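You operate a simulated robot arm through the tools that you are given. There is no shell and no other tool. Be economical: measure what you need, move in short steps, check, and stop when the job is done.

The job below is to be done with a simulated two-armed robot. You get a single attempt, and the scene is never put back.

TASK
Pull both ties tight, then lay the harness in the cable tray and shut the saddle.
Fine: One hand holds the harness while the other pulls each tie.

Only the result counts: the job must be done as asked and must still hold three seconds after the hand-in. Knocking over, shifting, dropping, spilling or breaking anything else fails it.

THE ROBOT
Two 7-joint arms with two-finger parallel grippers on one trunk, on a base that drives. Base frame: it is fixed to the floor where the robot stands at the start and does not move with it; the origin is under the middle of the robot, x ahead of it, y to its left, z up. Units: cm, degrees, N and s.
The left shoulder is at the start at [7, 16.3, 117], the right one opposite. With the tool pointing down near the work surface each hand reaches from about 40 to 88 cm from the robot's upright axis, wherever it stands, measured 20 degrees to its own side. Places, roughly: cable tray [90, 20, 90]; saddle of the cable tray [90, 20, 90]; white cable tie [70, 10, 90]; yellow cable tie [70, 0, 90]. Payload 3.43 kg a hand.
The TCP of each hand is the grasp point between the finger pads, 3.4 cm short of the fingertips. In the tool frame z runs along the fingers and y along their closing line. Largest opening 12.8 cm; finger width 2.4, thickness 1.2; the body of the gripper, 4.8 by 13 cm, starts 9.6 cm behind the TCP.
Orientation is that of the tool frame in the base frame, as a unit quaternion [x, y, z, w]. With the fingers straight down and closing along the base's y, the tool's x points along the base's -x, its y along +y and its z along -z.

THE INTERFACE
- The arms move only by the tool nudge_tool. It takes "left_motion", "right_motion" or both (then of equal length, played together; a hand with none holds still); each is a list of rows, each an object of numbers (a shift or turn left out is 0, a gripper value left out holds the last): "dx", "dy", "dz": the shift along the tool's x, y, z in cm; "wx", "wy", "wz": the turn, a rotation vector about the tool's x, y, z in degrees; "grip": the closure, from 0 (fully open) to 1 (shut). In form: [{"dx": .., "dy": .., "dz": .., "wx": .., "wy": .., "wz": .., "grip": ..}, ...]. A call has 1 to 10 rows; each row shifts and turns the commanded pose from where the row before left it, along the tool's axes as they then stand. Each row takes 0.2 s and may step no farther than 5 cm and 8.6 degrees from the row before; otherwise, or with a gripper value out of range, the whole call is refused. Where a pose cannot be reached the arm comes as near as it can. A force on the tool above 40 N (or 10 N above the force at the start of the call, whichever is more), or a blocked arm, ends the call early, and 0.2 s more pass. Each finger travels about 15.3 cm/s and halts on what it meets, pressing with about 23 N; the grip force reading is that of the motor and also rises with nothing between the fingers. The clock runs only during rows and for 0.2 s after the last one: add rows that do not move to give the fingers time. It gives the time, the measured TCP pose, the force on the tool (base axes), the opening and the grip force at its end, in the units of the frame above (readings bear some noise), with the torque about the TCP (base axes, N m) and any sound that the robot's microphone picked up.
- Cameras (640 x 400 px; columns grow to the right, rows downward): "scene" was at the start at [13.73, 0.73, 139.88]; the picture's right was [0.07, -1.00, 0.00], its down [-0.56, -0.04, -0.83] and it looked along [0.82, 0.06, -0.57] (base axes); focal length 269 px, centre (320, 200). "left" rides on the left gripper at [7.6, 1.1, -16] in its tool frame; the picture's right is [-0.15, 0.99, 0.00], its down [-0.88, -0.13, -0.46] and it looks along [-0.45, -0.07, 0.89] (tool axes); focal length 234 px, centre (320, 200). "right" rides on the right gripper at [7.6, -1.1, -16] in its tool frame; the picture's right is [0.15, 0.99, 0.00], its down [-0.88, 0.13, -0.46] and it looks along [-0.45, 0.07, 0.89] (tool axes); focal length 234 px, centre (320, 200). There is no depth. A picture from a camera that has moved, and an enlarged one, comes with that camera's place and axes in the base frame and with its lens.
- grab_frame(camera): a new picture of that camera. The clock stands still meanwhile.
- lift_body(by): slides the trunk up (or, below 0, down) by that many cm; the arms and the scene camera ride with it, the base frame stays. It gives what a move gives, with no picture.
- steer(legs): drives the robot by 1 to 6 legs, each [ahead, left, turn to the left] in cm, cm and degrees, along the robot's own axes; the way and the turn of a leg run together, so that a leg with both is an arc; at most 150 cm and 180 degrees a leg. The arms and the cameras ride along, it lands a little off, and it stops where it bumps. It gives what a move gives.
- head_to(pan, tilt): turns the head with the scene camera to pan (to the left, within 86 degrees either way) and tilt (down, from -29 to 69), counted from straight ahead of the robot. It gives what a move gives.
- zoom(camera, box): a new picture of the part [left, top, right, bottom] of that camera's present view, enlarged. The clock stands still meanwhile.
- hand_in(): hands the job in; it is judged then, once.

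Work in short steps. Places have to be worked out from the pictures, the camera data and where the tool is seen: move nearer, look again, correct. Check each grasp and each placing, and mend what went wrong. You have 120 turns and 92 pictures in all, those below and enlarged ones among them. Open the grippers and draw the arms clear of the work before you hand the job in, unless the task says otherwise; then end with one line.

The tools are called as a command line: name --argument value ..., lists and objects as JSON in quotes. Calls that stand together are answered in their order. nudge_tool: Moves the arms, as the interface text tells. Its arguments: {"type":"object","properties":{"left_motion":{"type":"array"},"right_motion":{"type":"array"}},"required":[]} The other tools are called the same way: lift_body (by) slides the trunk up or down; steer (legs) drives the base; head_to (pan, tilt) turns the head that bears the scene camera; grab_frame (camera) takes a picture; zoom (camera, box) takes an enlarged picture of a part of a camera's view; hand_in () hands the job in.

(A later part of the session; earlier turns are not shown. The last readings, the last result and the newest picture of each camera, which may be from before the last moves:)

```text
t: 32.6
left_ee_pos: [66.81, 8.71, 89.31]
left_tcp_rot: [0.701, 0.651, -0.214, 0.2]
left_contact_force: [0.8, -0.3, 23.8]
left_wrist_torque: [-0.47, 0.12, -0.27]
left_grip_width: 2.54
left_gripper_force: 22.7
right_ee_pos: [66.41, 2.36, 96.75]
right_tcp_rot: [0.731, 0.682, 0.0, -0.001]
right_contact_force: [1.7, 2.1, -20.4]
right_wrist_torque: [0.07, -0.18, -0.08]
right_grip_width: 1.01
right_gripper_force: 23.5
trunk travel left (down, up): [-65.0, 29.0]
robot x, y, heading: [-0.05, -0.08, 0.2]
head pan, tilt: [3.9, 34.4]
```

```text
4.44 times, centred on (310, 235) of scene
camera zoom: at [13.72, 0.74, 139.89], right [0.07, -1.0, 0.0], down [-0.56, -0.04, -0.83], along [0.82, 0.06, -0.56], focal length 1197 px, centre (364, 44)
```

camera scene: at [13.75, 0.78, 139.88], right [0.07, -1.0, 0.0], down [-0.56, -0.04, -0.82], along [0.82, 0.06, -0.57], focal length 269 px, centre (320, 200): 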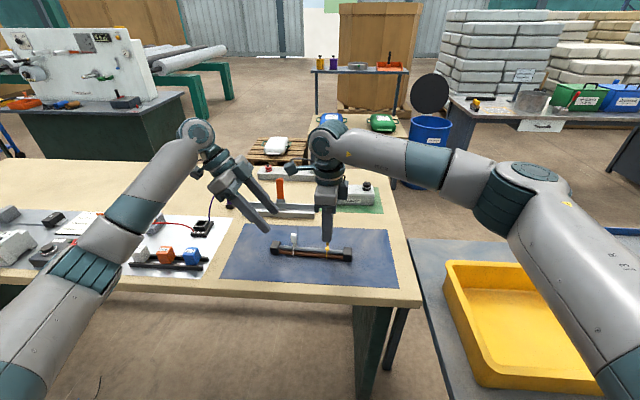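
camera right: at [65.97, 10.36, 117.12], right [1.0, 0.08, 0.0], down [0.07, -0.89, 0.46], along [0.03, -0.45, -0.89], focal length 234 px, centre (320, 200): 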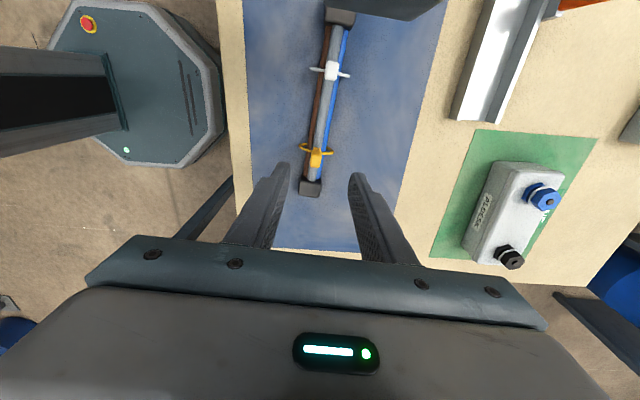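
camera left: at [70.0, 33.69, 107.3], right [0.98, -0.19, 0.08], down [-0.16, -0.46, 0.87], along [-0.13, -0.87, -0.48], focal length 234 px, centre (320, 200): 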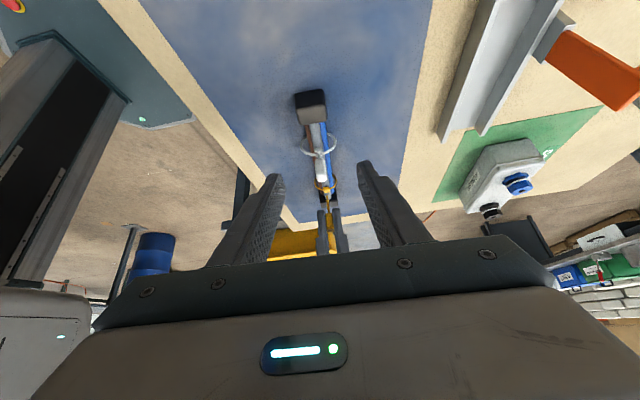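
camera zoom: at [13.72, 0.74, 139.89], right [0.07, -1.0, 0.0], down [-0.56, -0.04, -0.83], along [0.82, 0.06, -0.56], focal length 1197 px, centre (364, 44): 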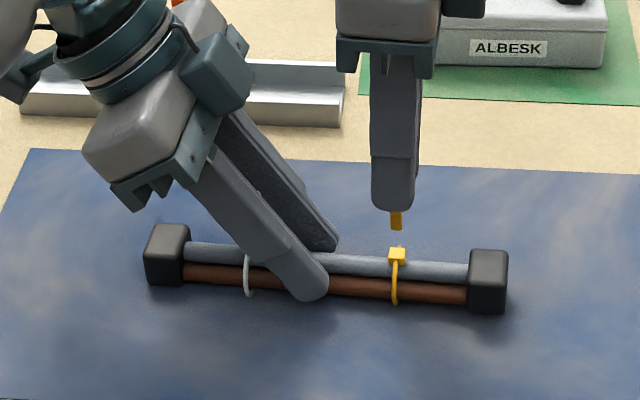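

Now 20 N, and the strap gap is slowly growing. I pull further.

nudge_tool --right_motion '[{"dz": -0.2}, {"dz": -0.2}, {"dz": -0.2}, {"dz": -0.2}, {}]'

zoom --camera "scene" --box '[250, 190, 370, 280]'

zoom --camera "right" --box '[260, 60, 400, 220]'

```text
t: 33.8
left_ee_pos: [66.83, 8.65, 89.2]
left_tcp_rot: [0.701, 0.651, -0.215, 0.199]
left_contact_force: [1.7, 0.1, 28.1]
left_wrist_torque: [-0.34, -0.09, -0.32]
left_grip_width: 2.56
left_gripper_force: 23.7
right_ee_pos: [66.39, 2.28, 97.58]
right_tcp_rot: [0.731, 0.682, 0.0, -0.001]
right_contact_force: [1.9, 0.1, -20.6]
right_wrist_torque: [0.01, -0.07, -0.07]
right_grip_width: 1.01
right_gripper_force: 22.8
trunk travel left (down, up): [-65.0, 29.0]
robot x, y, heading: [0.25, 0.15, 0.1]
head pan, tilt: [3.9, 34.4]
```

```text
4.44 times, centred on (310, 235) of scene
camera zoom: at [13.69, 0.7, 139.89], right [0.07, -1.0, 0.0], down [-0.56, -0.04, -0.83], along [0.82, 0.06, -0.56], focal length 1197 px, centre (364, 44)
```

zoom: 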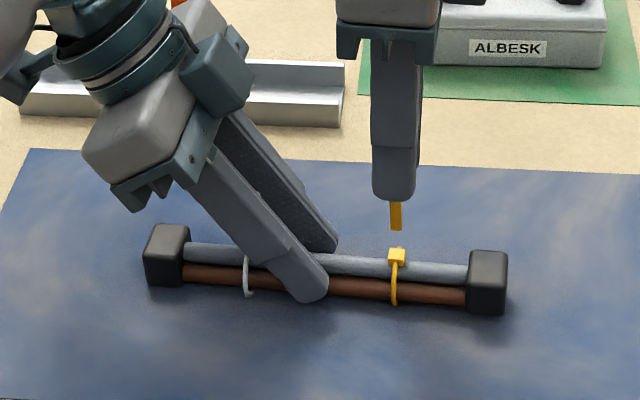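

```text
2.50 times, centred on (330, 140) of right
camera zoom: at [65.81, 10.06, 113.62], right [1.0, 0.08, 0.0], down [0.07, -0.89, 0.45], along [0.03, -0.45, -0.89], focal length 585 px, centre (295, 350)
```

zoom: 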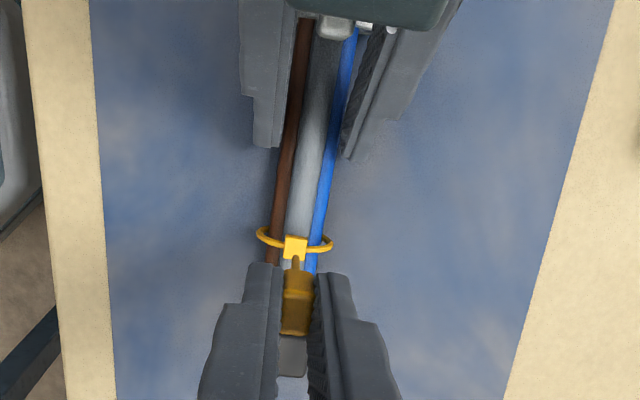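

The tab begins to slide in the fingers at about 20 N and the loop no longer shrinks. By my numbers its outer width went from 4.7 to 3.5 cm, which fits the 3.3 cm of strap pulled. I look very closely at the loop.

zoom --camera "right" --box '[300, 140, 350, 172]'

zoom --camera "scene" --box '[312, 230, 348, 262]'

```text
12.50 times, centred on (325, 156) of right
camera zoom: at [65.81, 10.06, 113.62], right [1.0, 0.08, 0.0], down [0.07, -0.89, 0.45], along [0.03, -0.45, -0.89], focal length 2927 px, centre (258, 750)
```

zoom: 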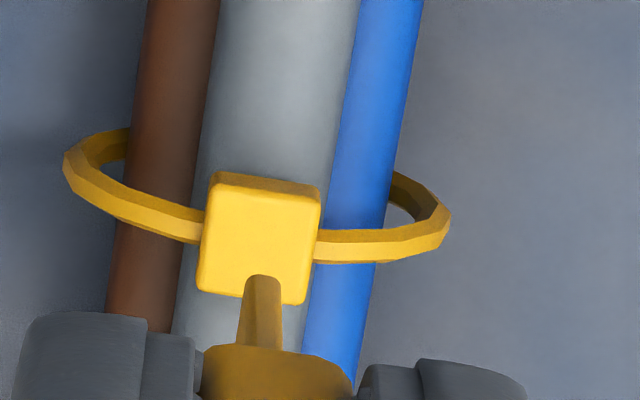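

```text
12.50 times, centred on (330, 246) of scene
camera zoom: at [13.69, 0.7, 139.89], right [0.07, -1.0, 0.0], down [-0.56, -0.04, -0.83], along [0.82, 0.06, -0.56], focal length 3366 px, centre (195, -375)
```

zoom: 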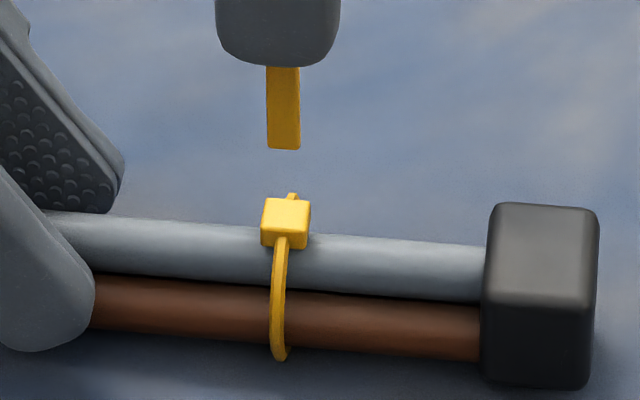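

From t=31.6 on, the strap did not move relative to the head even at 20 N, so it looks to be at its stop. I release the yellow tab and raise the right hand clear.

nudge_tool --right_motion '[{"dz": 0.3}, {"grip": 0.6}, {}, {"dz": -3}, {"dz": -3}, {"dz": -3}]'

zoom --camera "scene" --box '[290, 215, 360, 265]'

```text
t: 35.2
left_ee_pos: [66.88, 8.58, 89.03]
left_tcp_rot: [0.699, 0.652, -0.215, 0.199]
left_contact_force: [-0.1, -0.7, -1.4]
left_wrist_torque: [0.03, -0.01, -0.02]
left_grip_width: 2.56
left_gripper_force: 22.9
right_ee_pos: [66.31, 2.36, 106.16]
right_tcp_rot: [0.73, 0.683, -0.001, -0.001]
right_contact_force: [0.1, -0.4, -0.3]
right_wrist_torque: [-0.02, -0.01, 0.01]
right_grip_width: 5.1
right_gripper_force: 0.1
trunk travel left (down, up): [-65.0, 29.0]
robot x, y, heading: [0.03, -0.13, 0.2]
head pan, tilt: [3.9, 34.4]
```

```text
8.00 times, centred on (325, 240) of scene
camera zoom: at [13.68, 0.76, 139.88], right [0.07, -1.0, 0.0], down [-0.56, -0.04, -0.83], along [0.82, 0.06, -0.56], focal length 2154 px, centre (280, -120)
```

zoom: 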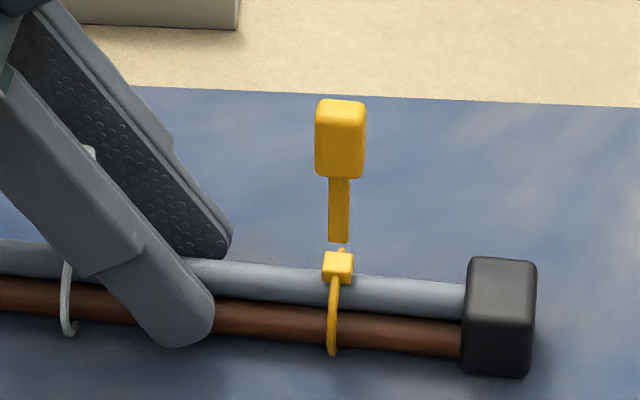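

The tail stays up and its unloaded position is the same as after the first pull, so the yellow tie is at its stop. Next I release the left hand, set it upright again and take it above the white tab. The right hand goes over the right cap.

nudge_tool --left_motion '[{"grip": 0.5}, {}, {"dz": -3}, {"dz": -3}, {"dz": -3}, {"dz": -2}, {"wy": 8.5}, {"wy": 8.5}, {"wy": 8.5}, {"wy": 8.5}]' --right_motion '[{"dx": 0}, {}, {"dx": -1.5}, {"dx": -2}, {"dx": -2}, {}, {}, {}, {"grip": 0.45}, {}]'

zoom --camera "left" --box '[240, 100, 400, 240]'

zoom --camera "right" --box '[220, 40, 420, 240]'

zoom --camera "scene" --box '[240, 190, 380, 280]'

```text
t: 37.4
left_ee_pos: [67.36, 14.54, 98.14]
left_tcp_rot: [0.733, 0.681, 0.0, -0.002]
left_contact_force: [0.1, -0.3, -0.6]
left_wrist_torque: [0.01, -0.03, 0.01]
left_grip_width: 6.4
left_gripper_force: 0.1
right_ee_pos: [65.92, -3.35, 106.31]
right_tcp_rot: [0.732, 0.682, 0.001, -0.001]
right_contact_force: [-0.4, 0.5, 0.0]
right_wrist_torque: [0.02, 0.01, 0.02]
right_grip_width: 7.01
right_gripper_force: 0.1
trunk travel left (down, up): [-65.0, 29.0]
robot x, y, heading: [-0.05, -0.07, 0.2]
head pan, tilt: [3.9, 34.4]
```

```text
2.86 times, centred on (320, 170) of left
camera zoom: at [68.99, 22.02, 114.07], right [0.98, -0.22, 0.0], down [-0.19, -0.87, 0.45], along [-0.1, -0.44, -0.89], focal length 669 px, centre (320, 286)
```

zoom: 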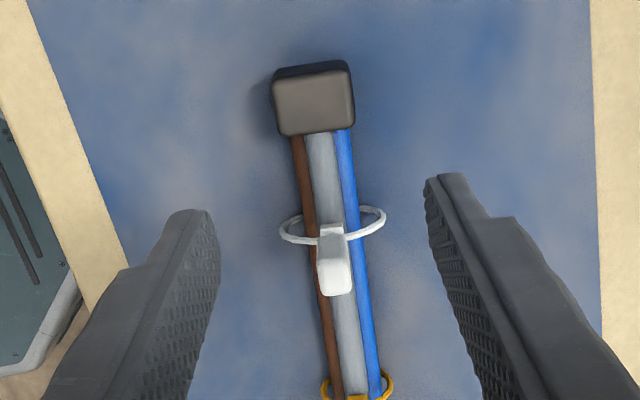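

```text
2.00 times, centred on (320, 140) of right
camera zoom: at [65.4, 4.39, 122.29], right [1.0, 0.08, 0.0], down [0.07, -0.89, 0.45], along [0.03, -0.45, -0.89], focal length 468 px, centre (320, 320)
```

zoom: 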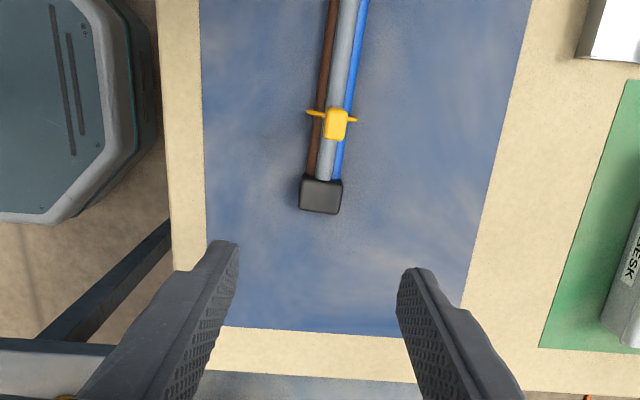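

```text
4.44 times, centred on (310, 235) of scene
camera zoom: at [13.72, 0.59, 139.88], right [0.07, -1.0, 0.0], down [-0.56, -0.04, -0.83], along [0.82, 0.06, -0.56], focal length 1197 px, centre (364, 44)
```

zoom: 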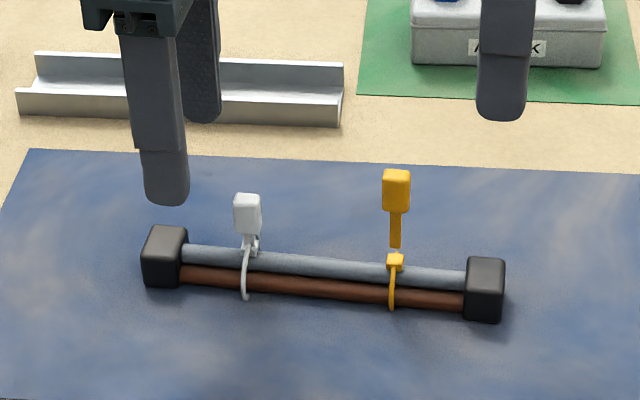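

The right cap is at (65.8, -3.1) and the white tab at about (67, 11.2). The right hand goes down and grips the cap while the left hand moves over the white tab.

nudge_tool --right_motion '[{"dz": 3.5}, {"dz": 3.5}, {"dz": 3.5}, {"dz": 3}, {"dz": 2, "dx": 0.2}, {"dz": 1.2}, {"grip": 1}, {}, {}]' --left_motion '[{"dx": -1.65, "grip": 0.6}, {"dx": -1.65}, {}, {}, {}, {}, {}, {}, {}]'

zoom --camera "left" --box '[240, 80, 400, 240]'

zoom --camera "scene" --box '[240, 190, 380, 280]'

```text
t: 39.4
left_ee_pos: [67.09, 11.34, 98.07]
left_tcp_rot: [0.733, 0.68, -0.002, 0.001]
left_contact_force: [0.7, 0.1, -0.3]
left_wrist_torque: [0.03, 0.01, 0.01]
left_grip_width: 5.13
left_gripper_force: 0.0
right_ee_pos: [66.12, -2.83, 89.55]
right_tcp_rot: [0.731, 0.683, -0.001, -0.001]
right_contact_force: [0.8, -0.4, -0.9]
right_wrist_torque: [-0.17, -0.02, 0.02]
right_grip_width: 3.15
right_gripper_force: 23.1
trunk travel left (down, up): [-65.0, 29.0]
robot x, y, heading: [0.35, 0.04, 0.1]
head pan, tilt: [3.9, 34.4]
```

```text
2.50 times, centred on (320, 160) of left
camera zoom: at [68.86, 18.82, 114.06], right [0.98, -0.22, 0.0], down [-0.19, -0.87, 0.46], along [-0.1, -0.45, -0.89], focal length 585 px, centre (320, 300)
```

zoom: 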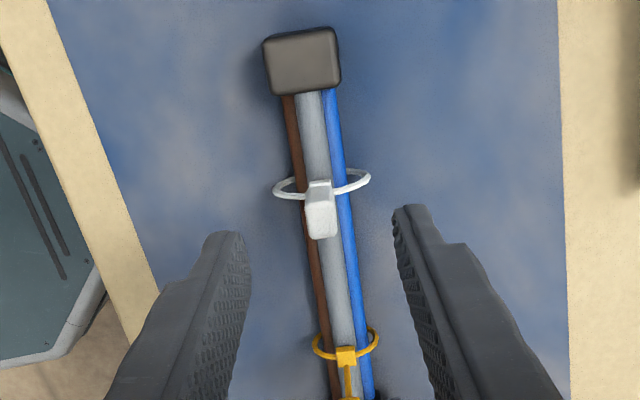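

```text
4.44 times, centred on (310, 235) of scene
camera zoom: at [13.76, 0.72, 139.88], right [0.07, -1.0, 0.0], down [-0.56, -0.04, -0.82], along [0.82, 0.06, -0.57], focal length 1197 px, centre (364, 44)
```

zoom: 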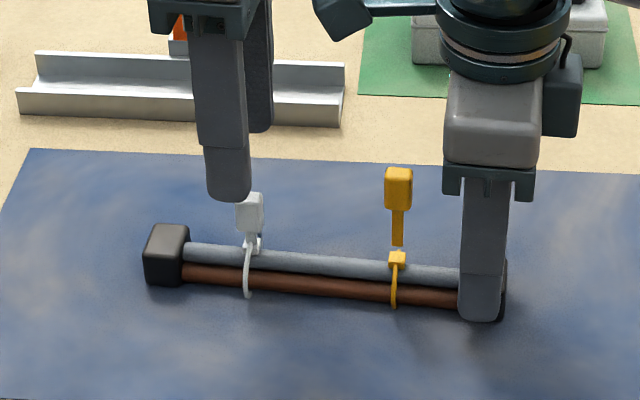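

The right grip is good (3.15 cm). The white tab is at about (67.1, 10.9), so I lower the left hand to z 92 and close on it.

nudge_tool --left_motion '[{"dz": 2, "dx": -0.3}, {"dz": 2}, {"dz": 1.2}, {"dz": 0.8}, {}, {"grip": 1}, {}, {}]'

zoom --camera "scene" --box '[240, 190, 380, 280]'

```text
t: 39.8
left_ee_pos: [67.2, 11.15, 97.16]
left_tcp_rot: [0.733, 0.681, 0.002, 0.007]
left_contact_force: [-3.2, 5.6, 6.9]
left_wrist_torque: [-0.79, -0.26, -0.2]
left_grip_width: 5.1
left_gripper_force: 0.0
right_ee_pos: [66.0, -2.98, 89.54]
right_tcp_rot: [0.732, 0.681, -0.002, 0.0]
right_contact_force: [-1.3, 0.3, 3.3]
right_wrist_torque: [0.27, 0.79, -0.44]
right_grip_width: 3.16
right_gripper_force: 22.8
trunk travel left (down, up): [-65.0, 29.0]
robot x, y, heading: [-0.0, 0.25, 0.0]
head pan, tilt: [3.9, 34.4]
stopped in row 2 (left hand): the force on the tool passed its limit at 53 N (the readings are from after the stop); the commanded pose is now the measured one
```

```text
4.44 times, centred on (310, 235) of scene
camera zoom: at [13.61, 0.78, 139.91], right [0.07, -1.0, 0.0], down [-0.56, -0.04, -0.83], along [0.82, 0.06, -0.56], focal length 1197 px, centre (364, 44)
```

zoom: 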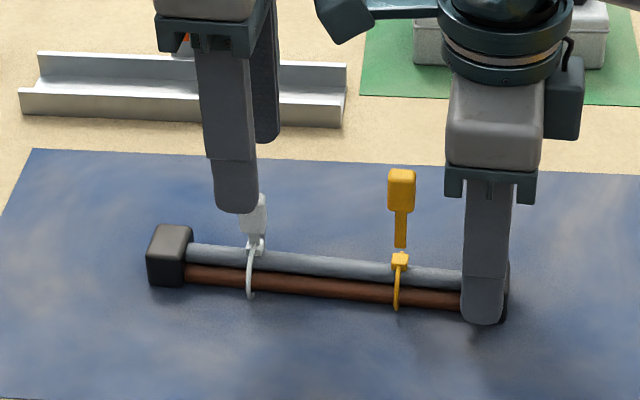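

Something stopped the left hand, and the hand bodies may be touching. I look at the whole scene.

grab_frame --camera "scene"

zoom --camera "scene" --box '[220, 100, 420, 240]'

```text
46 pictures are left
camera scene: at [13.61, 0.78, 139.91], right [0.07, -1.0, 0.0], down [-0.56, -0.04, -0.83], along [0.82, 0.06, -0.56], focal length 269 px, centre (320, 200)
```

scene: 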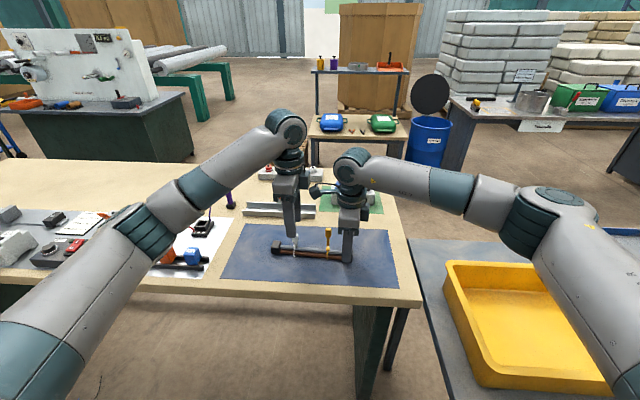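

```text
2.86 times, centred on (320, 170) of scene
camera zoom: at [13.61, 0.78, 139.91], right [0.07, -1.0, 0.0], down [-0.56, -0.04, -0.83], along [0.82, 0.06, -0.56], focal length 769 px, centre (320, 286)
```

zoom: 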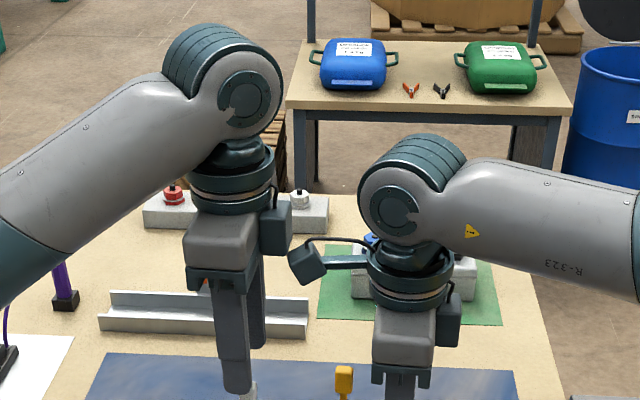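

The right hand's camera arm touches the left wrist. I back the left hand up, then re-grip the right cap with the right hand tilted away toward -y.

nudge_tool --left_motion '[{"dz": -2}, {"dz": -2}, {"dz": -2}, {}, {}, {}, {}, {}]' --right_motion '[{}, {}, {"grip": 0.45}, {}, {"dz": -3}, {"wy": 8.5}, {"wy": 8.5}, {"wy": 8.5}]'

nudge_tool --right_motion '[{"dx": -1.4, "dz": 0.3}, {"dx": -1.3, "dz": 1}, {"dz": 1}, {"grip": 1}, {}, {}]'

zoom --camera "scene" --box '[240, 140, 400, 280]'

```text
t: 41.6
left_ee_pos: [67.28, 11.1, 102.96]
left_tcp_rot: [0.732, 0.682, 0.0, 0.006]
left_contact_force: [0.2, -0.2, 0.4]
left_wrist_torque: [0.03, 0.02, 0.0]
left_grip_width: 5.1
left_gripper_force: 0.0
right_ee_pos: [66.13, -3.07, 92.42]
right_tcp_rot: [0.715, 0.664, 0.161, -0.151]
right_contact_force: [0.2, 0.0, 0.1]
right_wrist_torque: [0.05, -0.02, 0.0]
right_grip_width: 7.05
right_gripper_force: 0.0
trunk travel left (down, up): [-65.0, 29.0]
robot x, y, heading: [0.25, 0.01, 0.2]
head pan, tilt: [3.9, 34.4]
```

```text
t: 43.0
left_ee_pos: [67.12, 11.13, 102.87]
left_tcp_rot: [0.732, 0.681, 0.002, 0.006]
left_contact_force: [0.5, 0.3, 0.1]
left_wrist_torque: [-0.02, -0.03, -0.03]
left_grip_width: 5.11
left_gripper_force: 0.1
right_ee_pos: [66.07, -4.48, 89.04]
right_tcp_rot: [0.714, 0.665, 0.159, -0.151]
right_contact_force: [-1.1, 0.5, -0.2]
right_wrist_torque: [-0.04, 0.04, 0.16]
right_grip_width: 3.19
right_gripper_force: 23.2
trunk travel left (down, up): [-65.0, 29.0]
robot x, y, heading: [-0.28, 0.27, -0.1]
head pan, tilt: [3.9, 34.4]
```

```text
2.86 times, centred on (320, 210) of scene
camera zoom: at [13.76, 0.73, 139.88], right [0.07, -1.0, 0.0], down [-0.56, -0.04, -0.82], along [0.82, 0.06, -0.57], focal length 769 px, centre (320, 171)
```

zoom: 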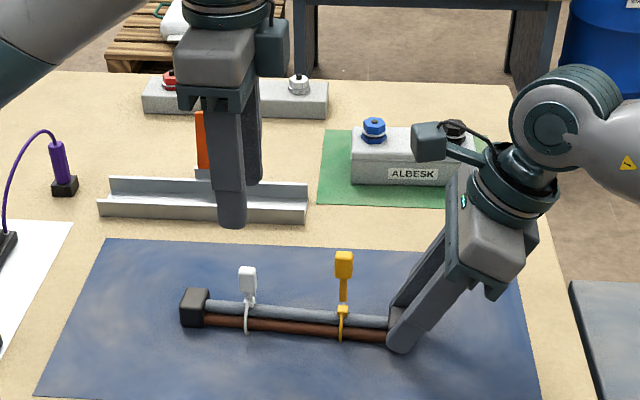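

The right hand holds the cap and its camera is now well away. I lower the left hand to z 96 and check its alignment.

nudge_tool --left_motion '[{"dz": 2.5}, {"dz": 2.5}, {"dz": 1.5}, {}]'

zoom --camera "left" --box '[240, 80, 400, 240]'

```text
t: 44.0
left_ee_pos: [67.33, 10.96, 96.19]
left_tcp_rot: [0.732, 0.682, 0.001, 0.006]
left_contact_force: [0.4, 0.5, -0.2]
left_wrist_torque: [0.01, -0.01, 0.01]
left_grip_width: 5.12
left_gripper_force: 0.1
right_ee_pos: [65.92, -4.54, 89.02]
right_tcp_rot: [0.715, 0.664, 0.159, -0.149]
right_contact_force: [-0.5, 0.4, -0.3]
right_wrist_torque: [-0.12, 0.01, 0.0]
right_grip_width: 3.16
right_gripper_force: 22.2
trunk travel left (down, up): [-65.0, 29.0]
robot x, y, heading: [0.09, 0.53, 0.2]
head pan, tilt: [3.9, 34.4]
```

```text
2.50 times, centred on (320, 160) of left
camera zoom: at [68.81, 18.6, 112.18], right [0.98, -0.22, 0.01], down [-0.2, -0.87, 0.46], along [-0.09, -0.45, -0.89], focal length 585 px, centre (320, 300)
```

zoom: 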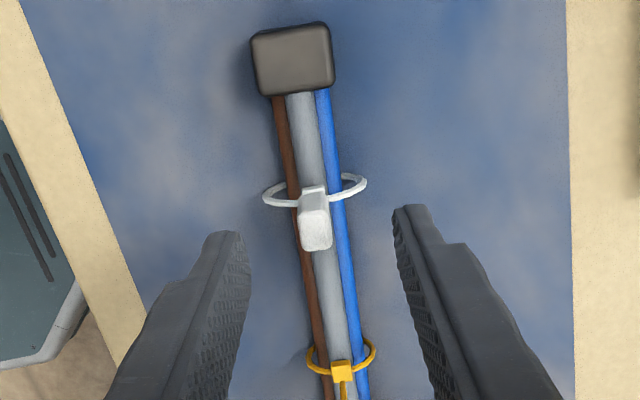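

The tab is at (67.2, 10.95), right under the left hand. I lower and close.

nudge_tool --left_motion '[{"dz": 1.5}, {"dz": 1.5}, {"dz": 1.2}, {}, {"grip": 1}, {}, {}]'

nudge_tool --left_motion '[{"dz": -0.3}, {"dz": -0.3}, {"dz": -0.3}, {"dz": -0.3}, {"dz": -0.3}, {"dz": -0.3}, {}]'

zoom --camera "scene" --box '[250, 190, 370, 280]'

```text
t: 45.6
left_ee_pos: [67.4, 11.13, 92.09]
left_tcp_rot: [0.732, 0.681, 0.001, 0.007]
left_contact_force: [-5.7, 0.3, 0.2]
left_wrist_torque: [-0.12, 0.26, -0.12]
left_grip_width: 1.04
left_gripper_force: 23.1
right_ee_pos: [66.02, -4.41, 88.96]
right_tcp_rot: [0.715, 0.664, 0.16, -0.15]
right_contact_force: [5.0, 0.3, -0.5]
right_wrist_torque: [-0.1, -0.15, -0.74]
right_grip_width: 3.15
right_gripper_force: 23.3
trunk travel left (down, up): [-65.0, 29.0]
robot x, y, heading: [0.25, -0.24, -0.1]
head pan, tilt: [3.9, 34.4]
```

```text
t: 47.2
left_ee_pos: [67.33, 10.99, 94.22]
left_tcp_rot: [0.732, 0.681, 0.001, 0.007]
left_contact_force: [-3.4, 0.4, 0.4]
left_wrist_torque: [0.05, 0.27, -0.08]
left_grip_width: 1.01
left_gripper_force: 22.9
right_ee_pos: [66.13, -4.48, 88.97]
right_tcp_rot: [0.715, 0.664, 0.159, -0.15]
right_contact_force: [3.3, -1.0, 0.4]
right_wrist_torque: [0.08, -0.14, -0.41]
right_grip_width: 3.17
right_gripper_force: 23.4
trunk travel left (down, up): [-65.0, 29.0]
robot x, y, heading: [-0.26, 0.12, -0.2]
head pan, tilt: [3.9, 34.4]
```

```text
4.44 times, centred on (310, 235) of scene
camera zoom: at [13.77, 0.74, 139.88], right [0.07, -1.0, 0.0], down [-0.56, -0.04, -0.82], along [0.82, 0.06, -0.57], focal length 1197 px, centre (364, 44)
```

zoom: 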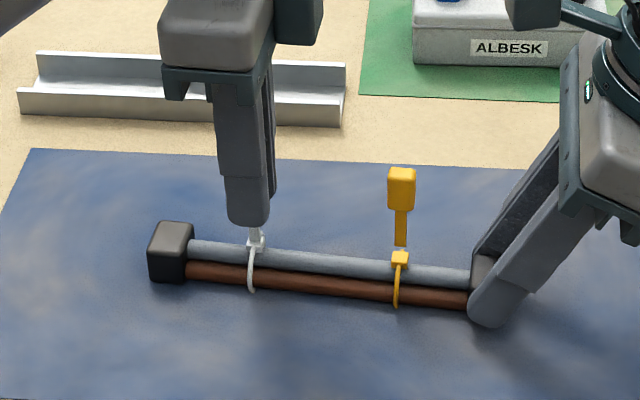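

The white strap slides with almost no load. I keep pulling and watch for the stop.

nudge_tool --left_motion '[{"dz": -0.3}, {"dz": -0.3}, {"dz": -0.3}, {}]'

nudge_tool --left_motion '[{"dz": -0.25}, {"dz": -0.25}, {"dz": -0.25}, {}]'

zoom --camera "scene" --box '[250, 190, 370, 280]'

```text
t: 48.2
left_ee_pos: [67.41, 11.07, 94.97]
left_tcp_rot: [0.732, 0.682, 0.001, 0.007]
left_contact_force: [-4.2, -4.0, -0.1]
left_wrist_torque: [-0.2, 0.29, -0.06]
left_grip_width: 1.03
left_gripper_force: 22.8
right_ee_pos: [65.93, -4.38, 89.08]
right_tcp_rot: [0.714, 0.665, 0.159, -0.151]
right_contact_force: [3.9, 3.5, 0.5]
right_wrist_torque: [-0.07, -0.06, -0.39]
right_grip_width: 3.13
right_gripper_force: 23.0
trunk travel left (down, up): [-65.0, 29.0]
robot x, y, heading: [0.25, -0.14, 0.1]
head pan, tilt: [3.9, 34.4]
```

```text
t: 49.2
left_ee_pos: [67.18, 11.13, 95.75]
left_tcp_rot: [0.732, 0.682, 0.001, 0.006]
left_contact_force: [-1.4, -7.0, -8.8]
left_wrist_torque: [0.3, 0.2, -0.04]
left_grip_width: 1.05
left_gripper_force: 22.7
right_ee_pos: [66.0, -4.4, 89.23]
right_tcp_rot: [0.714, 0.665, 0.16, -0.15]
right_contact_force: [2.9, 6.7, 9.0]
right_wrist_torque: [0.75, -0.16, -0.14]
right_grip_width: 3.15
right_gripper_force: 22.5
trunk travel left (down, up): [-65.0, 29.0]
robot x, y, heading: [-0.33, 0.03, -0.1]
head pan, tilt: [3.9, 34.4]
```

```text
4.44 times, centred on (310, 235) of scene
camera zoom: at [13.78, 0.74, 139.88], right [0.07, -1.0, 0.0], down [-0.56, -0.04, -0.82], along [0.82, 0.06, -0.57], focal length 1197 px, centre (364, 44)
```

zoom: 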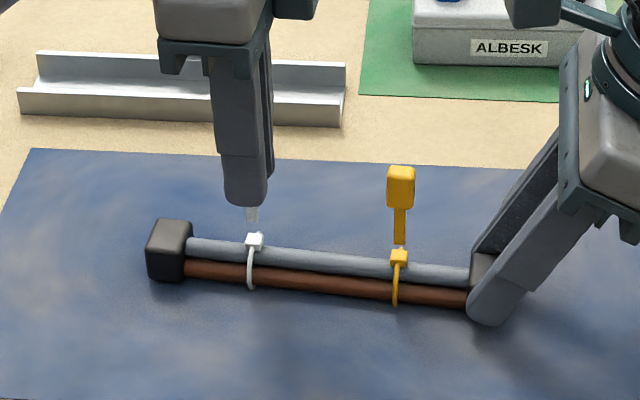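

The stop comes at the same travel (3 cm, then the load rises). I pull a little further to make sure of it.

nudge_tool --left_motion '[{"dz": -0.3}, {"dz": -0.3}, {"dz": -0.3}, {}]'

```text
t: 50.2
left_ee_pos: [67.19, 11.17, 96.6]
left_tcp_rot: [0.732, 0.681, 0.0, 0.007]
left_contact_force: [-4.5, -15.1, -13.9]
left_wrist_torque: [-0.12, 0.35, -0.07]
left_grip_width: 1.03
left_gripper_force: 22.5
right_ee_pos: [65.81, -4.29, 89.14]
right_tcp_rot: [0.714, 0.664, 0.161, -0.15]
right_contact_force: [3.7, 15.2, 12.7]
right_wrist_torque: [0.96, -0.16, -0.41]
right_grip_width: 3.15
right_gripper_force: 22.9
trunk travel left (down, up): [-65.0, 29.0]
robot x, y, heading: [-0.28, -0.06, -0.3]
head pan, tilt: [3.9, 34.4]
```

The white tie has now had about 20 N. I lower the hand back, release the white tab, raise it clear, and check both ties.

nudge_tool --left_motion '[{"dz": 0.5}, {"dz": 0.5}, {"dz": 0.4}, {"grip": 0.6}, {}, {"dz": -3}, {"dz": -3}, {"dz": -3}]'

zoom --camera "left" --box '[260, 80, 380, 240]'

zoom --camera "scene" --box '[260, 210, 360, 280]'

```text
t: 52.0
left_ee_pos: [67.23, 11.08, 104.38]
left_tcp_rot: [0.732, 0.682, 0.0, 0.006]
left_contact_force: [0.2, -0.6, 0.9]
left_wrist_torque: [0.03, -0.02, 0.03]
left_grip_width: 5.1
left_gripper_force: 0.0
right_ee_pos: [66.03, -4.5, 89.08]
right_tcp_rot: [0.714, 0.664, 0.16, -0.15]
right_contact_force: [-1.8, -1.7, 0.8]
right_wrist_torque: [-0.25, 0.16, 0.07]
right_grip_width: 3.14
right_gripper_force: 23.6
trunk travel left (down, up): [-65.0, 29.0]
robot x, y, heading: [0.03, -0.12, 0.1]
head pan, tilt: [3.9, 34.4]
```

```text
2.50 times, centred on (320, 160) of left
camera zoom: at [68.75, 18.64, 120.29], right [0.98, -0.22, 0.01], down [-0.2, -0.87, 0.46], along [-0.09, -0.45, -0.89], focal length 585 px, centre (320, 300)
```

zoom: 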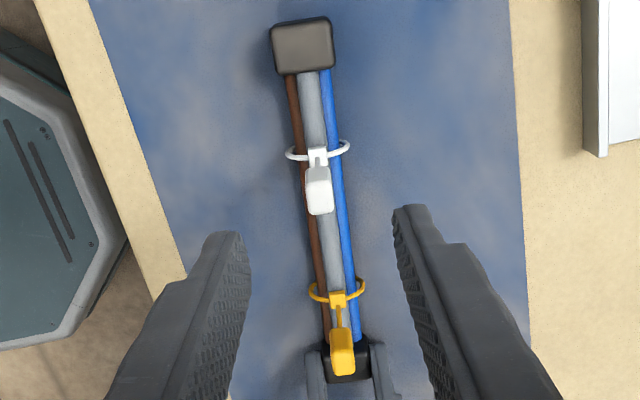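

```text
5.71 times, centred on (310, 245) of scene
camera zoom: at [13.72, 0.69, 139.87], right [0.07, -1.0, 0.0], down [-0.56, -0.04, -0.83], along [0.82, 0.06, -0.56], focal length 1539 px, centre (377, -57)
```

zoom: 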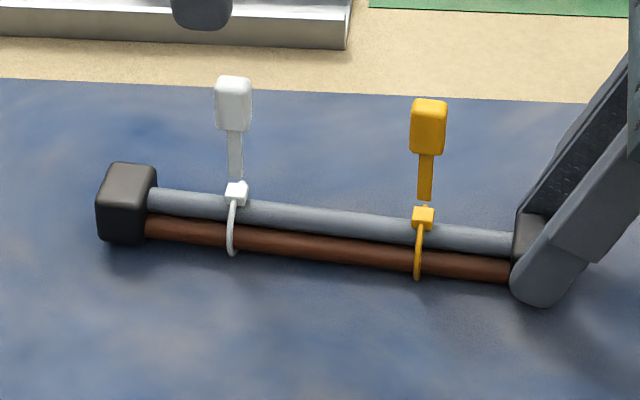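

Both ties are at the same stop and stand alike. I free the right hand, raise both hands, and drive 12 cm ahead so that the tray is well within reach of both.

nudge_tool --right_motion '[{"grip": 0.45}, {}, {"dz": -3}, {"dz": -3}, {"dz": -4}, {"dz": -4}, {"dz": -4}]' --left_motion '[{"dz": -2}, {"dz": -2}, {"dz": -2}, {"dz": -2}, {}, {}, {}]'

steer --legs '[[12, 0, 0]]'

head_to --pan 8 --tilt 42

grab_frame --camera "scene"

grab_frame --camera "left"

```text
t: 53.6
left_ee_pos: [67.21, 11.04, 112.44]
left_tcp_rot: [0.732, 0.681, 0.002, 0.007]
left_contact_force: [-0.2, 0.0, 0.7]
left_wrist_torque: [-0.03, 0.01, -0.02]
left_grip_width: 5.13
left_gripper_force: 0.0
right_ee_pos: [65.44, -12.22, 105.46]
right_tcp_rot: [0.714, 0.665, 0.16, -0.149]
right_contact_force: [-0.5, 0.0, 0.6]
right_wrist_torque: [0.02, -0.02, -0.01]
right_grip_width: 7.05
right_gripper_force: 0.1
trunk travel left (down, up): [-65.0, 29.0]
robot x, y, heading: [-0.07, 0.09, 0.2]
head pan, tilt: [3.9, 34.4]
```

```text
t: 54.9
left_ee_pos: [79.21, 11.01, 112.44]
left_tcp_rot: [0.732, 0.681, 0.002, 0.007]
left_contact_force: [-0.1, 0.3, -0.9]
left_wrist_torque: [-0.02, -0.01, -0.04]
left_grip_width: 5.12
left_gripper_force: 0.1
right_ee_pos: [77.56, -12.14, 105.49]
right_tcp_rot: [0.715, 0.664, 0.159, -0.149]
right_contact_force: [0.1, -1.2, 0.2]
right_wrist_torque: [-0.03, 0.01, 0.0]
right_grip_width: 7.03
right_gripper_force: 0.0
trunk travel left (down, up): [-65.0, 29.0]
robot x, y, heading: [11.88, -0.09, -0.1]
head pan, tilt: [3.9, 34.4]
```

```text
t: 55.6
left_ee_pos: [79.31, 10.95, 112.26]
left_tcp_rot: [0.733, 0.68, 0.001, 0.006]
left_contact_force: [-0.6, -0.3, 0.1]
left_wrist_torque: [0.03, 0.04, -0.01]
left_grip_width: 5.13
left_gripper_force: 0.0
right_ee_pos: [77.52, -12.2, 105.39]
right_tcp_rot: [0.714, 0.665, 0.159, -0.151]
right_contact_force: [0.9, -0.2, 0.7]
right_wrist_torque: [0.03, 0.01, 0.01]
right_grip_width: 7.06
right_gripper_force: 0.0
trunk travel left (down, up): [-65.0, 29.0]
robot x, y, heading: [11.72, 0.11, -0.2]
head pan, tilt: [8.0, 42.0]
```

```text
38 pictures are left
camera scene: at [25.33, 1.29, 138.73], right [0.14, -0.99, 0.0], down [-0.66, -0.09, -0.74], along [0.74, 0.1, -0.67], focal length 269 px, centre (320, 200)
```

scene: 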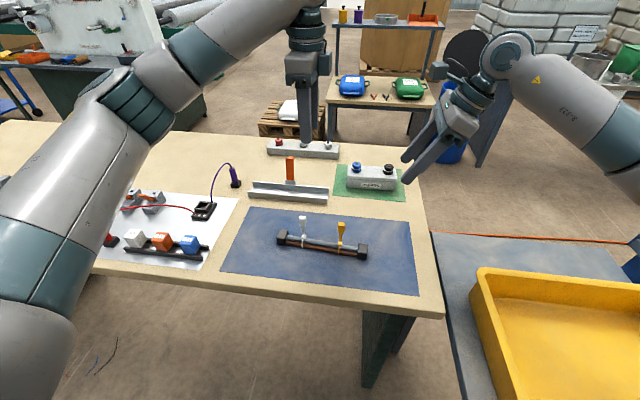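

```text
37 pictures are left
camera left: at [80.85, 18.66, 128.25], right [0.98, -0.22, 0.01], down [-0.2, -0.87, 0.46], along [-0.09, -0.45, -0.89], focal length 234 px, centre (320, 200)
```

left: 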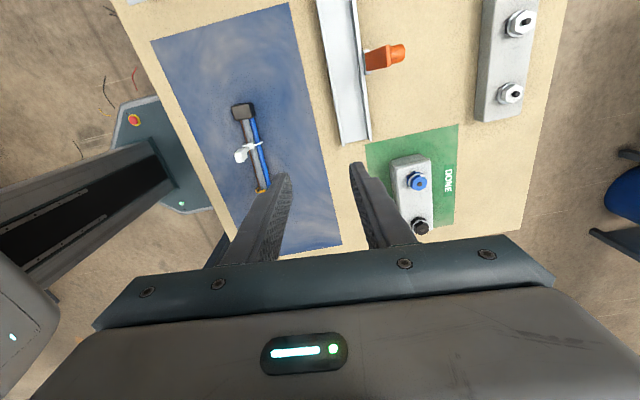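

Now I zoom on the tray from both cameras.

zoom --camera "scene" --box '[235, 145, 345, 215]'

zoom --camera "left" --box '[290, 0, 450, 160]'

```text
5.71 times, centred on (290, 180) of scene
camera zoom: at [25.33, 1.29, 138.73], right [0.14, -0.99, 0.0], down [-0.66, -0.09, -0.74], along [0.74, 0.1, -0.67], focal length 1539 px, centre (491, 314)
```

zoom: 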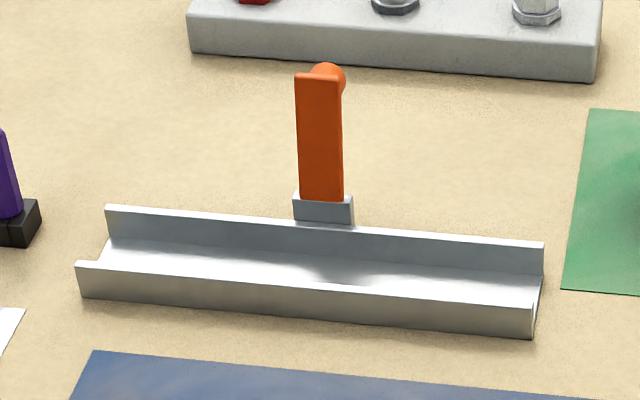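

```text
2.50 times, centred on (370, 80) of left
camera zoom: at [80.85, 18.66, 128.25], right [0.98, -0.22, 0.01], down [-0.2, -0.87, 0.46], along [-0.09, -0.45, -0.89], focal length 585 px, centre (195, 500)
```

zoom: 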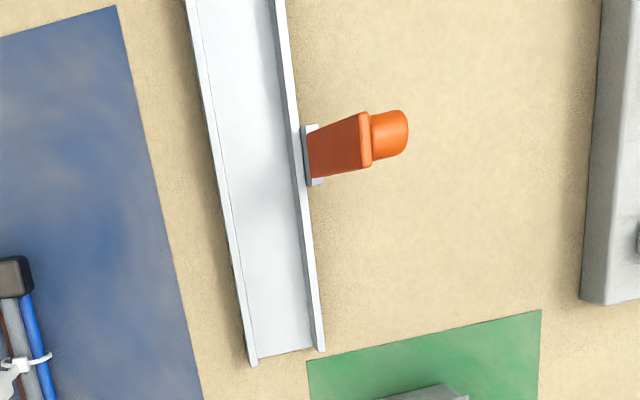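

The tray is a U-channel with walls at x 83.1 and 88.2, running y 7 to 31, table z 84.8, wall tops about 87, and the saddle at y 19. Its inside is too narrow for fingers beside the caps, so I will carry the harness by a tie tab. First I bring the left hand over the white tab.

nudge_tool --left_motion '[{"dx": -0.22, "dy": -3.02, "dz": 3.5}, {"dx": -0.22, "dy": -3.02, "dz": 3.5}, {"dx": -0.22, "dy": -3.02, "dz": 3.5}, {"dx": -0.22, "dy": -3.02, "dz": 3.5}, {}]'

zoom --camera "left" --box '[240, 80, 400, 240]'

zoom --camera "scene" --box '[255, 190, 385, 270]'

```text
t: 56.8
left_ee_pos: [67.21, 10.89, 98.29]
left_tcp_rot: [0.732, 0.681, 0.001, 0.006]
left_contact_force: [0.3, 0.6, 0.0]
left_wrist_torque: [0.01, 0.0, -0.02]
left_grip_width: 5.1
left_gripper_force: 0.1
right_ee_pos: [77.47, -12.16, 105.53]
right_tcp_rot: [0.715, 0.664, 0.16, -0.15]
right_contact_force: [0.3, 0.4, 0.8]
right_wrist_torque: [0.0, 0.01, 0.0]
right_grip_width: 7.01
right_gripper_force: 0.0
trunk travel left (down, up): [-65.0, 29.0]
robot x, y, heading: [12.35, -0.06, 0.0]
head pan, tilt: [8.0, 42.0]
```

```text
2.50 times, centred on (320, 160) of left
camera zoom: at [68.74, 18.58, 114.22], right [0.98, -0.22, 0.01], down [-0.2, -0.87, 0.46], along [-0.09, -0.45, -0.89], focal length 585 px, centre (320, 300)
```

zoom: 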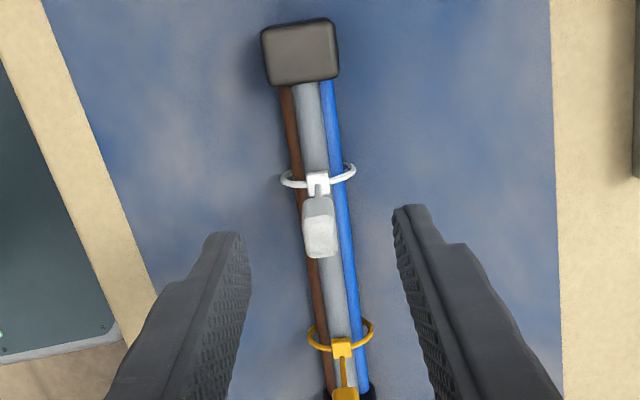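

```text
4.92 times, centred on (320, 230) of scene
camera zoom: at [25.25, 1.24, 138.74], right [0.14, -0.99, 0.0], down [-0.66, -0.09, -0.74], along [0.74, 0.1, -0.67], focal length 1326 px, centre (320, 52)
```

zoom: 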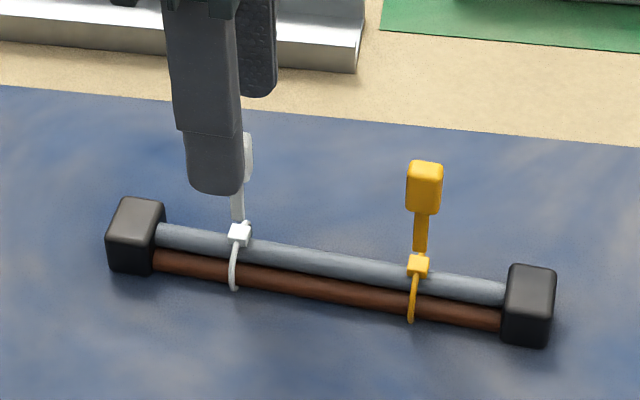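

The tab is right below (67.3, 10.8). I lower to z 94.4, grip the tab, and lift 1.5 cm as a test.

nudge_tool --left_motion '[{"dz": 2}, {"dz": 1.9}, {}, {"grip": 1}, {}, {}]'

nudge_tool --left_motion '[{"dz": -0.5}, {"dz": -0.5}, {"dz": -0.5}, {"dz": -0.5}, {"dz": -0.5}, {}]'

zoom --camera "scene" --box '[255, 180, 385, 270]'

```text
t: 58.2
left_ee_pos: [67.29, 10.87, 94.43]
left_tcp_rot: [0.733, 0.681, 0.002, 0.007]
left_contact_force: [-0.4, 0.0, -0.4]
left_wrist_torque: [0.04, 0.09, -0.02]
left_grip_width: 1.01
left_gripper_force: 23.1
right_ee_pos: [77.43, -12.04, 105.42]
right_tcp_rot: [0.714, 0.665, 0.16, -0.15]
right_contact_force: [-0.7, 0.9, 0.2]
right_wrist_torque: [-0.03, 0.0, -0.01]
right_grip_width: 7.06
right_gripper_force: 0.0
trunk travel left (down, up): [-65.0, 29.0]
robot x, y, heading: [11.6, -0.05, -0.1]
head pan, tilt: [8.0, 42.0]
```

```text
t: 59.6
left_ee_pos: [67.25, 10.89, 96.85]
left_tcp_rot: [0.732, 0.681, 0.002, 0.007]
left_contact_force: [0.9, -0.2, -1.7]
left_wrist_torque: [0.04, 0.01, -0.01]
left_grip_width: 0.99
left_gripper_force: 22.9
right_ee_pos: [77.58, -12.14, 105.45]
right_tcp_rot: [0.715, 0.664, 0.159, -0.15]
right_contact_force: [-0.5, -0.3, -0.9]
right_wrist_torque: [-0.02, -0.02, 0.0]
right_grip_width: 7.03
right_gripper_force: 0.0
trunk travel left (down, up): [-65.0, 29.0]
robot x, y, heading: [12.3, -0.15, 0.3]
head pan, tilt: [8.0, 42.0]
```

```text
4.44 times, centred on (320, 225) of scene
camera zoom: at [25.27, 1.3, 138.74], right [0.14, -0.99, 0.0], down [-0.66, -0.09, -0.74], along [0.74, 0.1, -0.67], focal length 1197 px, centre (320, 89)
```

zoom: 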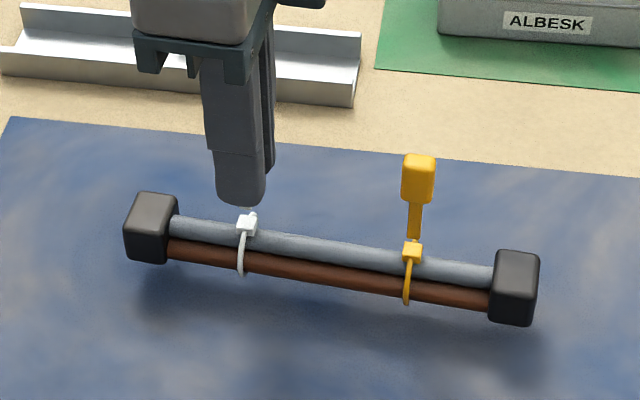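

The harness hangs level from the white tab, with only a 1.7 N load. I raise it 6 cm and square it to the tray.

nudge_tool --left_motion '[{"dz": -1}, {"dz": -1}, {"dz": -1}, {"dz": -1}, {"dz": -1}, {"dz": -1}, {"wz": -2.1}, {"wz": -2.1}, {}]'

nudge_tool --left_motion '[{"dx": 1.5, "dy": 2.2}, {"dx": 1.5, "dy": 2.2}, {"dx": 1.5, "dy": 2.2}, {"dx": 1.5, "dy": 2.2}, {"dx": 1.6, "dy": 2.3}, {"dx": 1.6, "dy": 2.3}, {"dx": 1.6, "dy": 2.3}, {"dx": 1.6, "dy": 2.3}, {}, {}]'

zoom --camera "left" --box '[220, 40, 420, 260]'

zoom --camera "scene" --box '[220, 110, 360, 220]'

```text
t: 61.6
left_ee_pos: [67.33, 10.97, 102.91]
left_tcp_rot: [0.707, 0.707, 0.001, 0.007]
left_contact_force: [0.1, 0.0, -1.0]
left_wrist_torque: [0.06, 0.0, 0.0]
left_grip_width: 1.03
left_gripper_force: 22.8
right_ee_pos: [77.56, -12.07, 105.52]
right_tcp_rot: [0.715, 0.664, 0.16, -0.149]
right_contact_force: [-0.6, 0.6, 1.0]
right_wrist_torque: [0.01, 0.01, 0.0]
right_grip_width: 7.05
right_gripper_force: 0.0
trunk travel left (down, up): [-65.0, 29.0]
robot x, y, heading: [11.98, -0.1, -0.1]
head pan, tilt: [8.0, 42.0]
```

```text
t: 63.8
left_ee_pos: [85.23, 23.31, 102.91]
left_tcp_rot: [0.707, 0.707, 0.001, 0.006]
left_contact_force: [0.2, 0.3, -1.6]
left_wrist_torque: [0.1, -0.01, 0.01]
left_grip_width: 1.06
left_gripper_force: 22.9
right_ee_pos: [77.56, -12.19, 105.51]
right_tcp_rot: [0.715, 0.664, 0.16, -0.149]
right_contact_force: [-0.6, -0.3, 0.2]
right_wrist_torque: [-0.02, -0.01, 0.0]
right_grip_width: 7.04
right_gripper_force: 0.2
trunk travel left (down, up): [-65.0, 29.0]
robot x, y, heading: [11.81, 0.23, -0.0]
head pan, tilt: [8.0, 42.0]
```

```text
1.82 times, centred on (320, 150) of left
camera zoom: at [86.31, 31.15, 118.88], right [0.99, -0.15, 0.01], down [-0.13, -0.88, 0.46], along [-0.06, -0.46, -0.89], focal length 426 px, centre (320, 291)
```

zoom: 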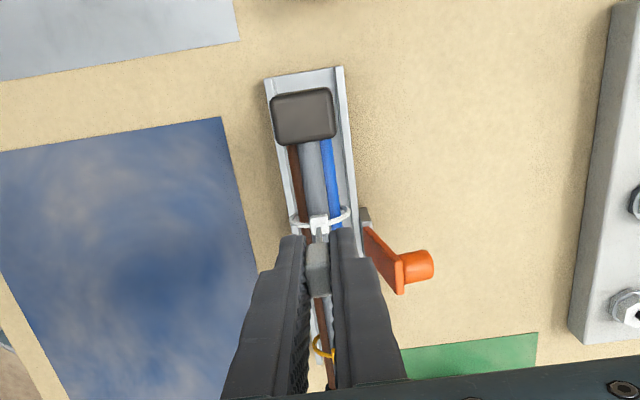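

```text
3.64 times, centred on (290, 165) of scene
camera zoom: at [25.29, 1.31, 138.73], right [0.14, -0.99, 0.0], down [-0.66, -0.09, -0.74], along [0.74, 0.1, -0.67], focal length 979 px, centre (429, 327)
```

zoom: 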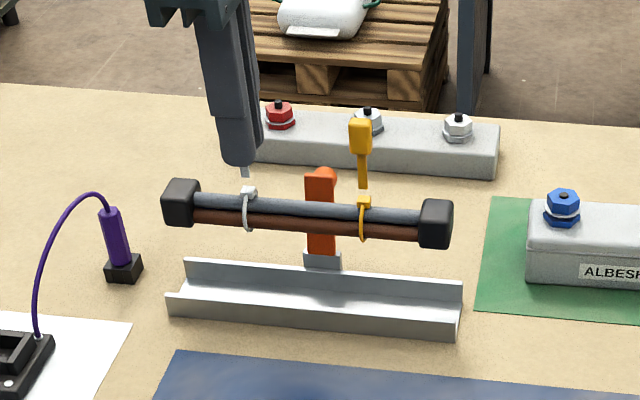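

The harness hangs right over the tray: caps at x ≈ 85.4, middle at y ≈ 19, and parallel to it. I lower 5 cm and look.

nudge_tool --left_motion '[{"dy": 0.12, "dz": 1}, {"dz": 1}, {"dz": 1}, {"dz": 1}, {"dz": 1}, {}]'

zoom --camera "left" --box '[220, 40, 420, 260]'

zoom --camera "scene" --box '[235, 135, 345, 215]'

```text
t: 65.2
left_ee_pos: [85.36, 23.3, 98.06]
left_tcp_rot: [0.707, 0.707, 0.0, 0.008]
left_contact_force: [-0.6, 0.2, -2.0]
left_wrist_torque: [0.07, 0.01, -0.05]
left_grip_width: 1.02
left_gripper_force: 23.0
right_ee_pos: [77.54, -12.07, 105.47]
right_tcp_rot: [0.714, 0.665, 0.16, -0.149]
right_contact_force: [-0.8, -0.6, 0.6]
right_wrist_torque: [0.01, 0.0, -0.01]
right_grip_width: 7.02
right_gripper_force: 0.0
trunk travel left (down, up): [-65.0, 29.0]
robot x, y, heading: [11.94, 0.24, -0.1]
head pan, tilt: [8.0, 42.0]
```

```text
1.82 times, centred on (320, 150) of left
camera zoom: at [86.37, 31.05, 113.97], right [0.99, -0.15, 0.01], down [-0.13, -0.88, 0.46], along [-0.06, -0.46, -0.89], focal length 426 px, centre (320, 291)
```

zoom: 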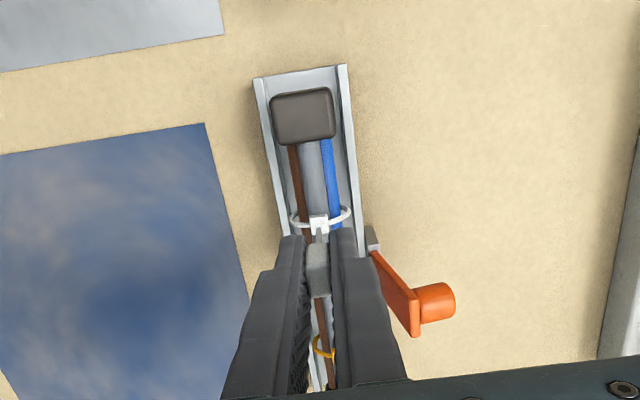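

```text
5.00 times, centred on (290, 175) of scene
camera zoom: at [25.26, 1.3, 138.74], right [0.14, -0.99, 0.0], down [-0.66, -0.09, -0.74], along [0.74, 0.1, -0.67], focal length 1346 px, centre (470, 325)
```

zoom: 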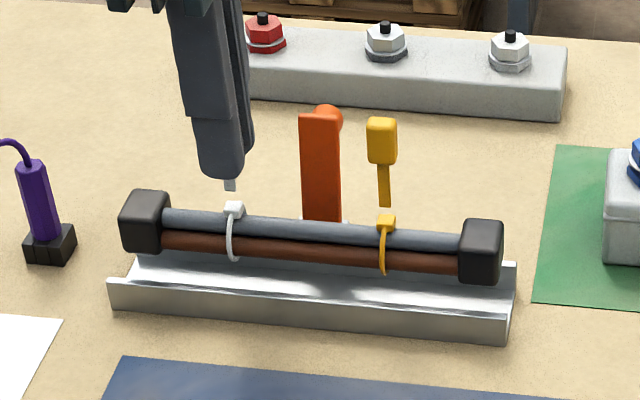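

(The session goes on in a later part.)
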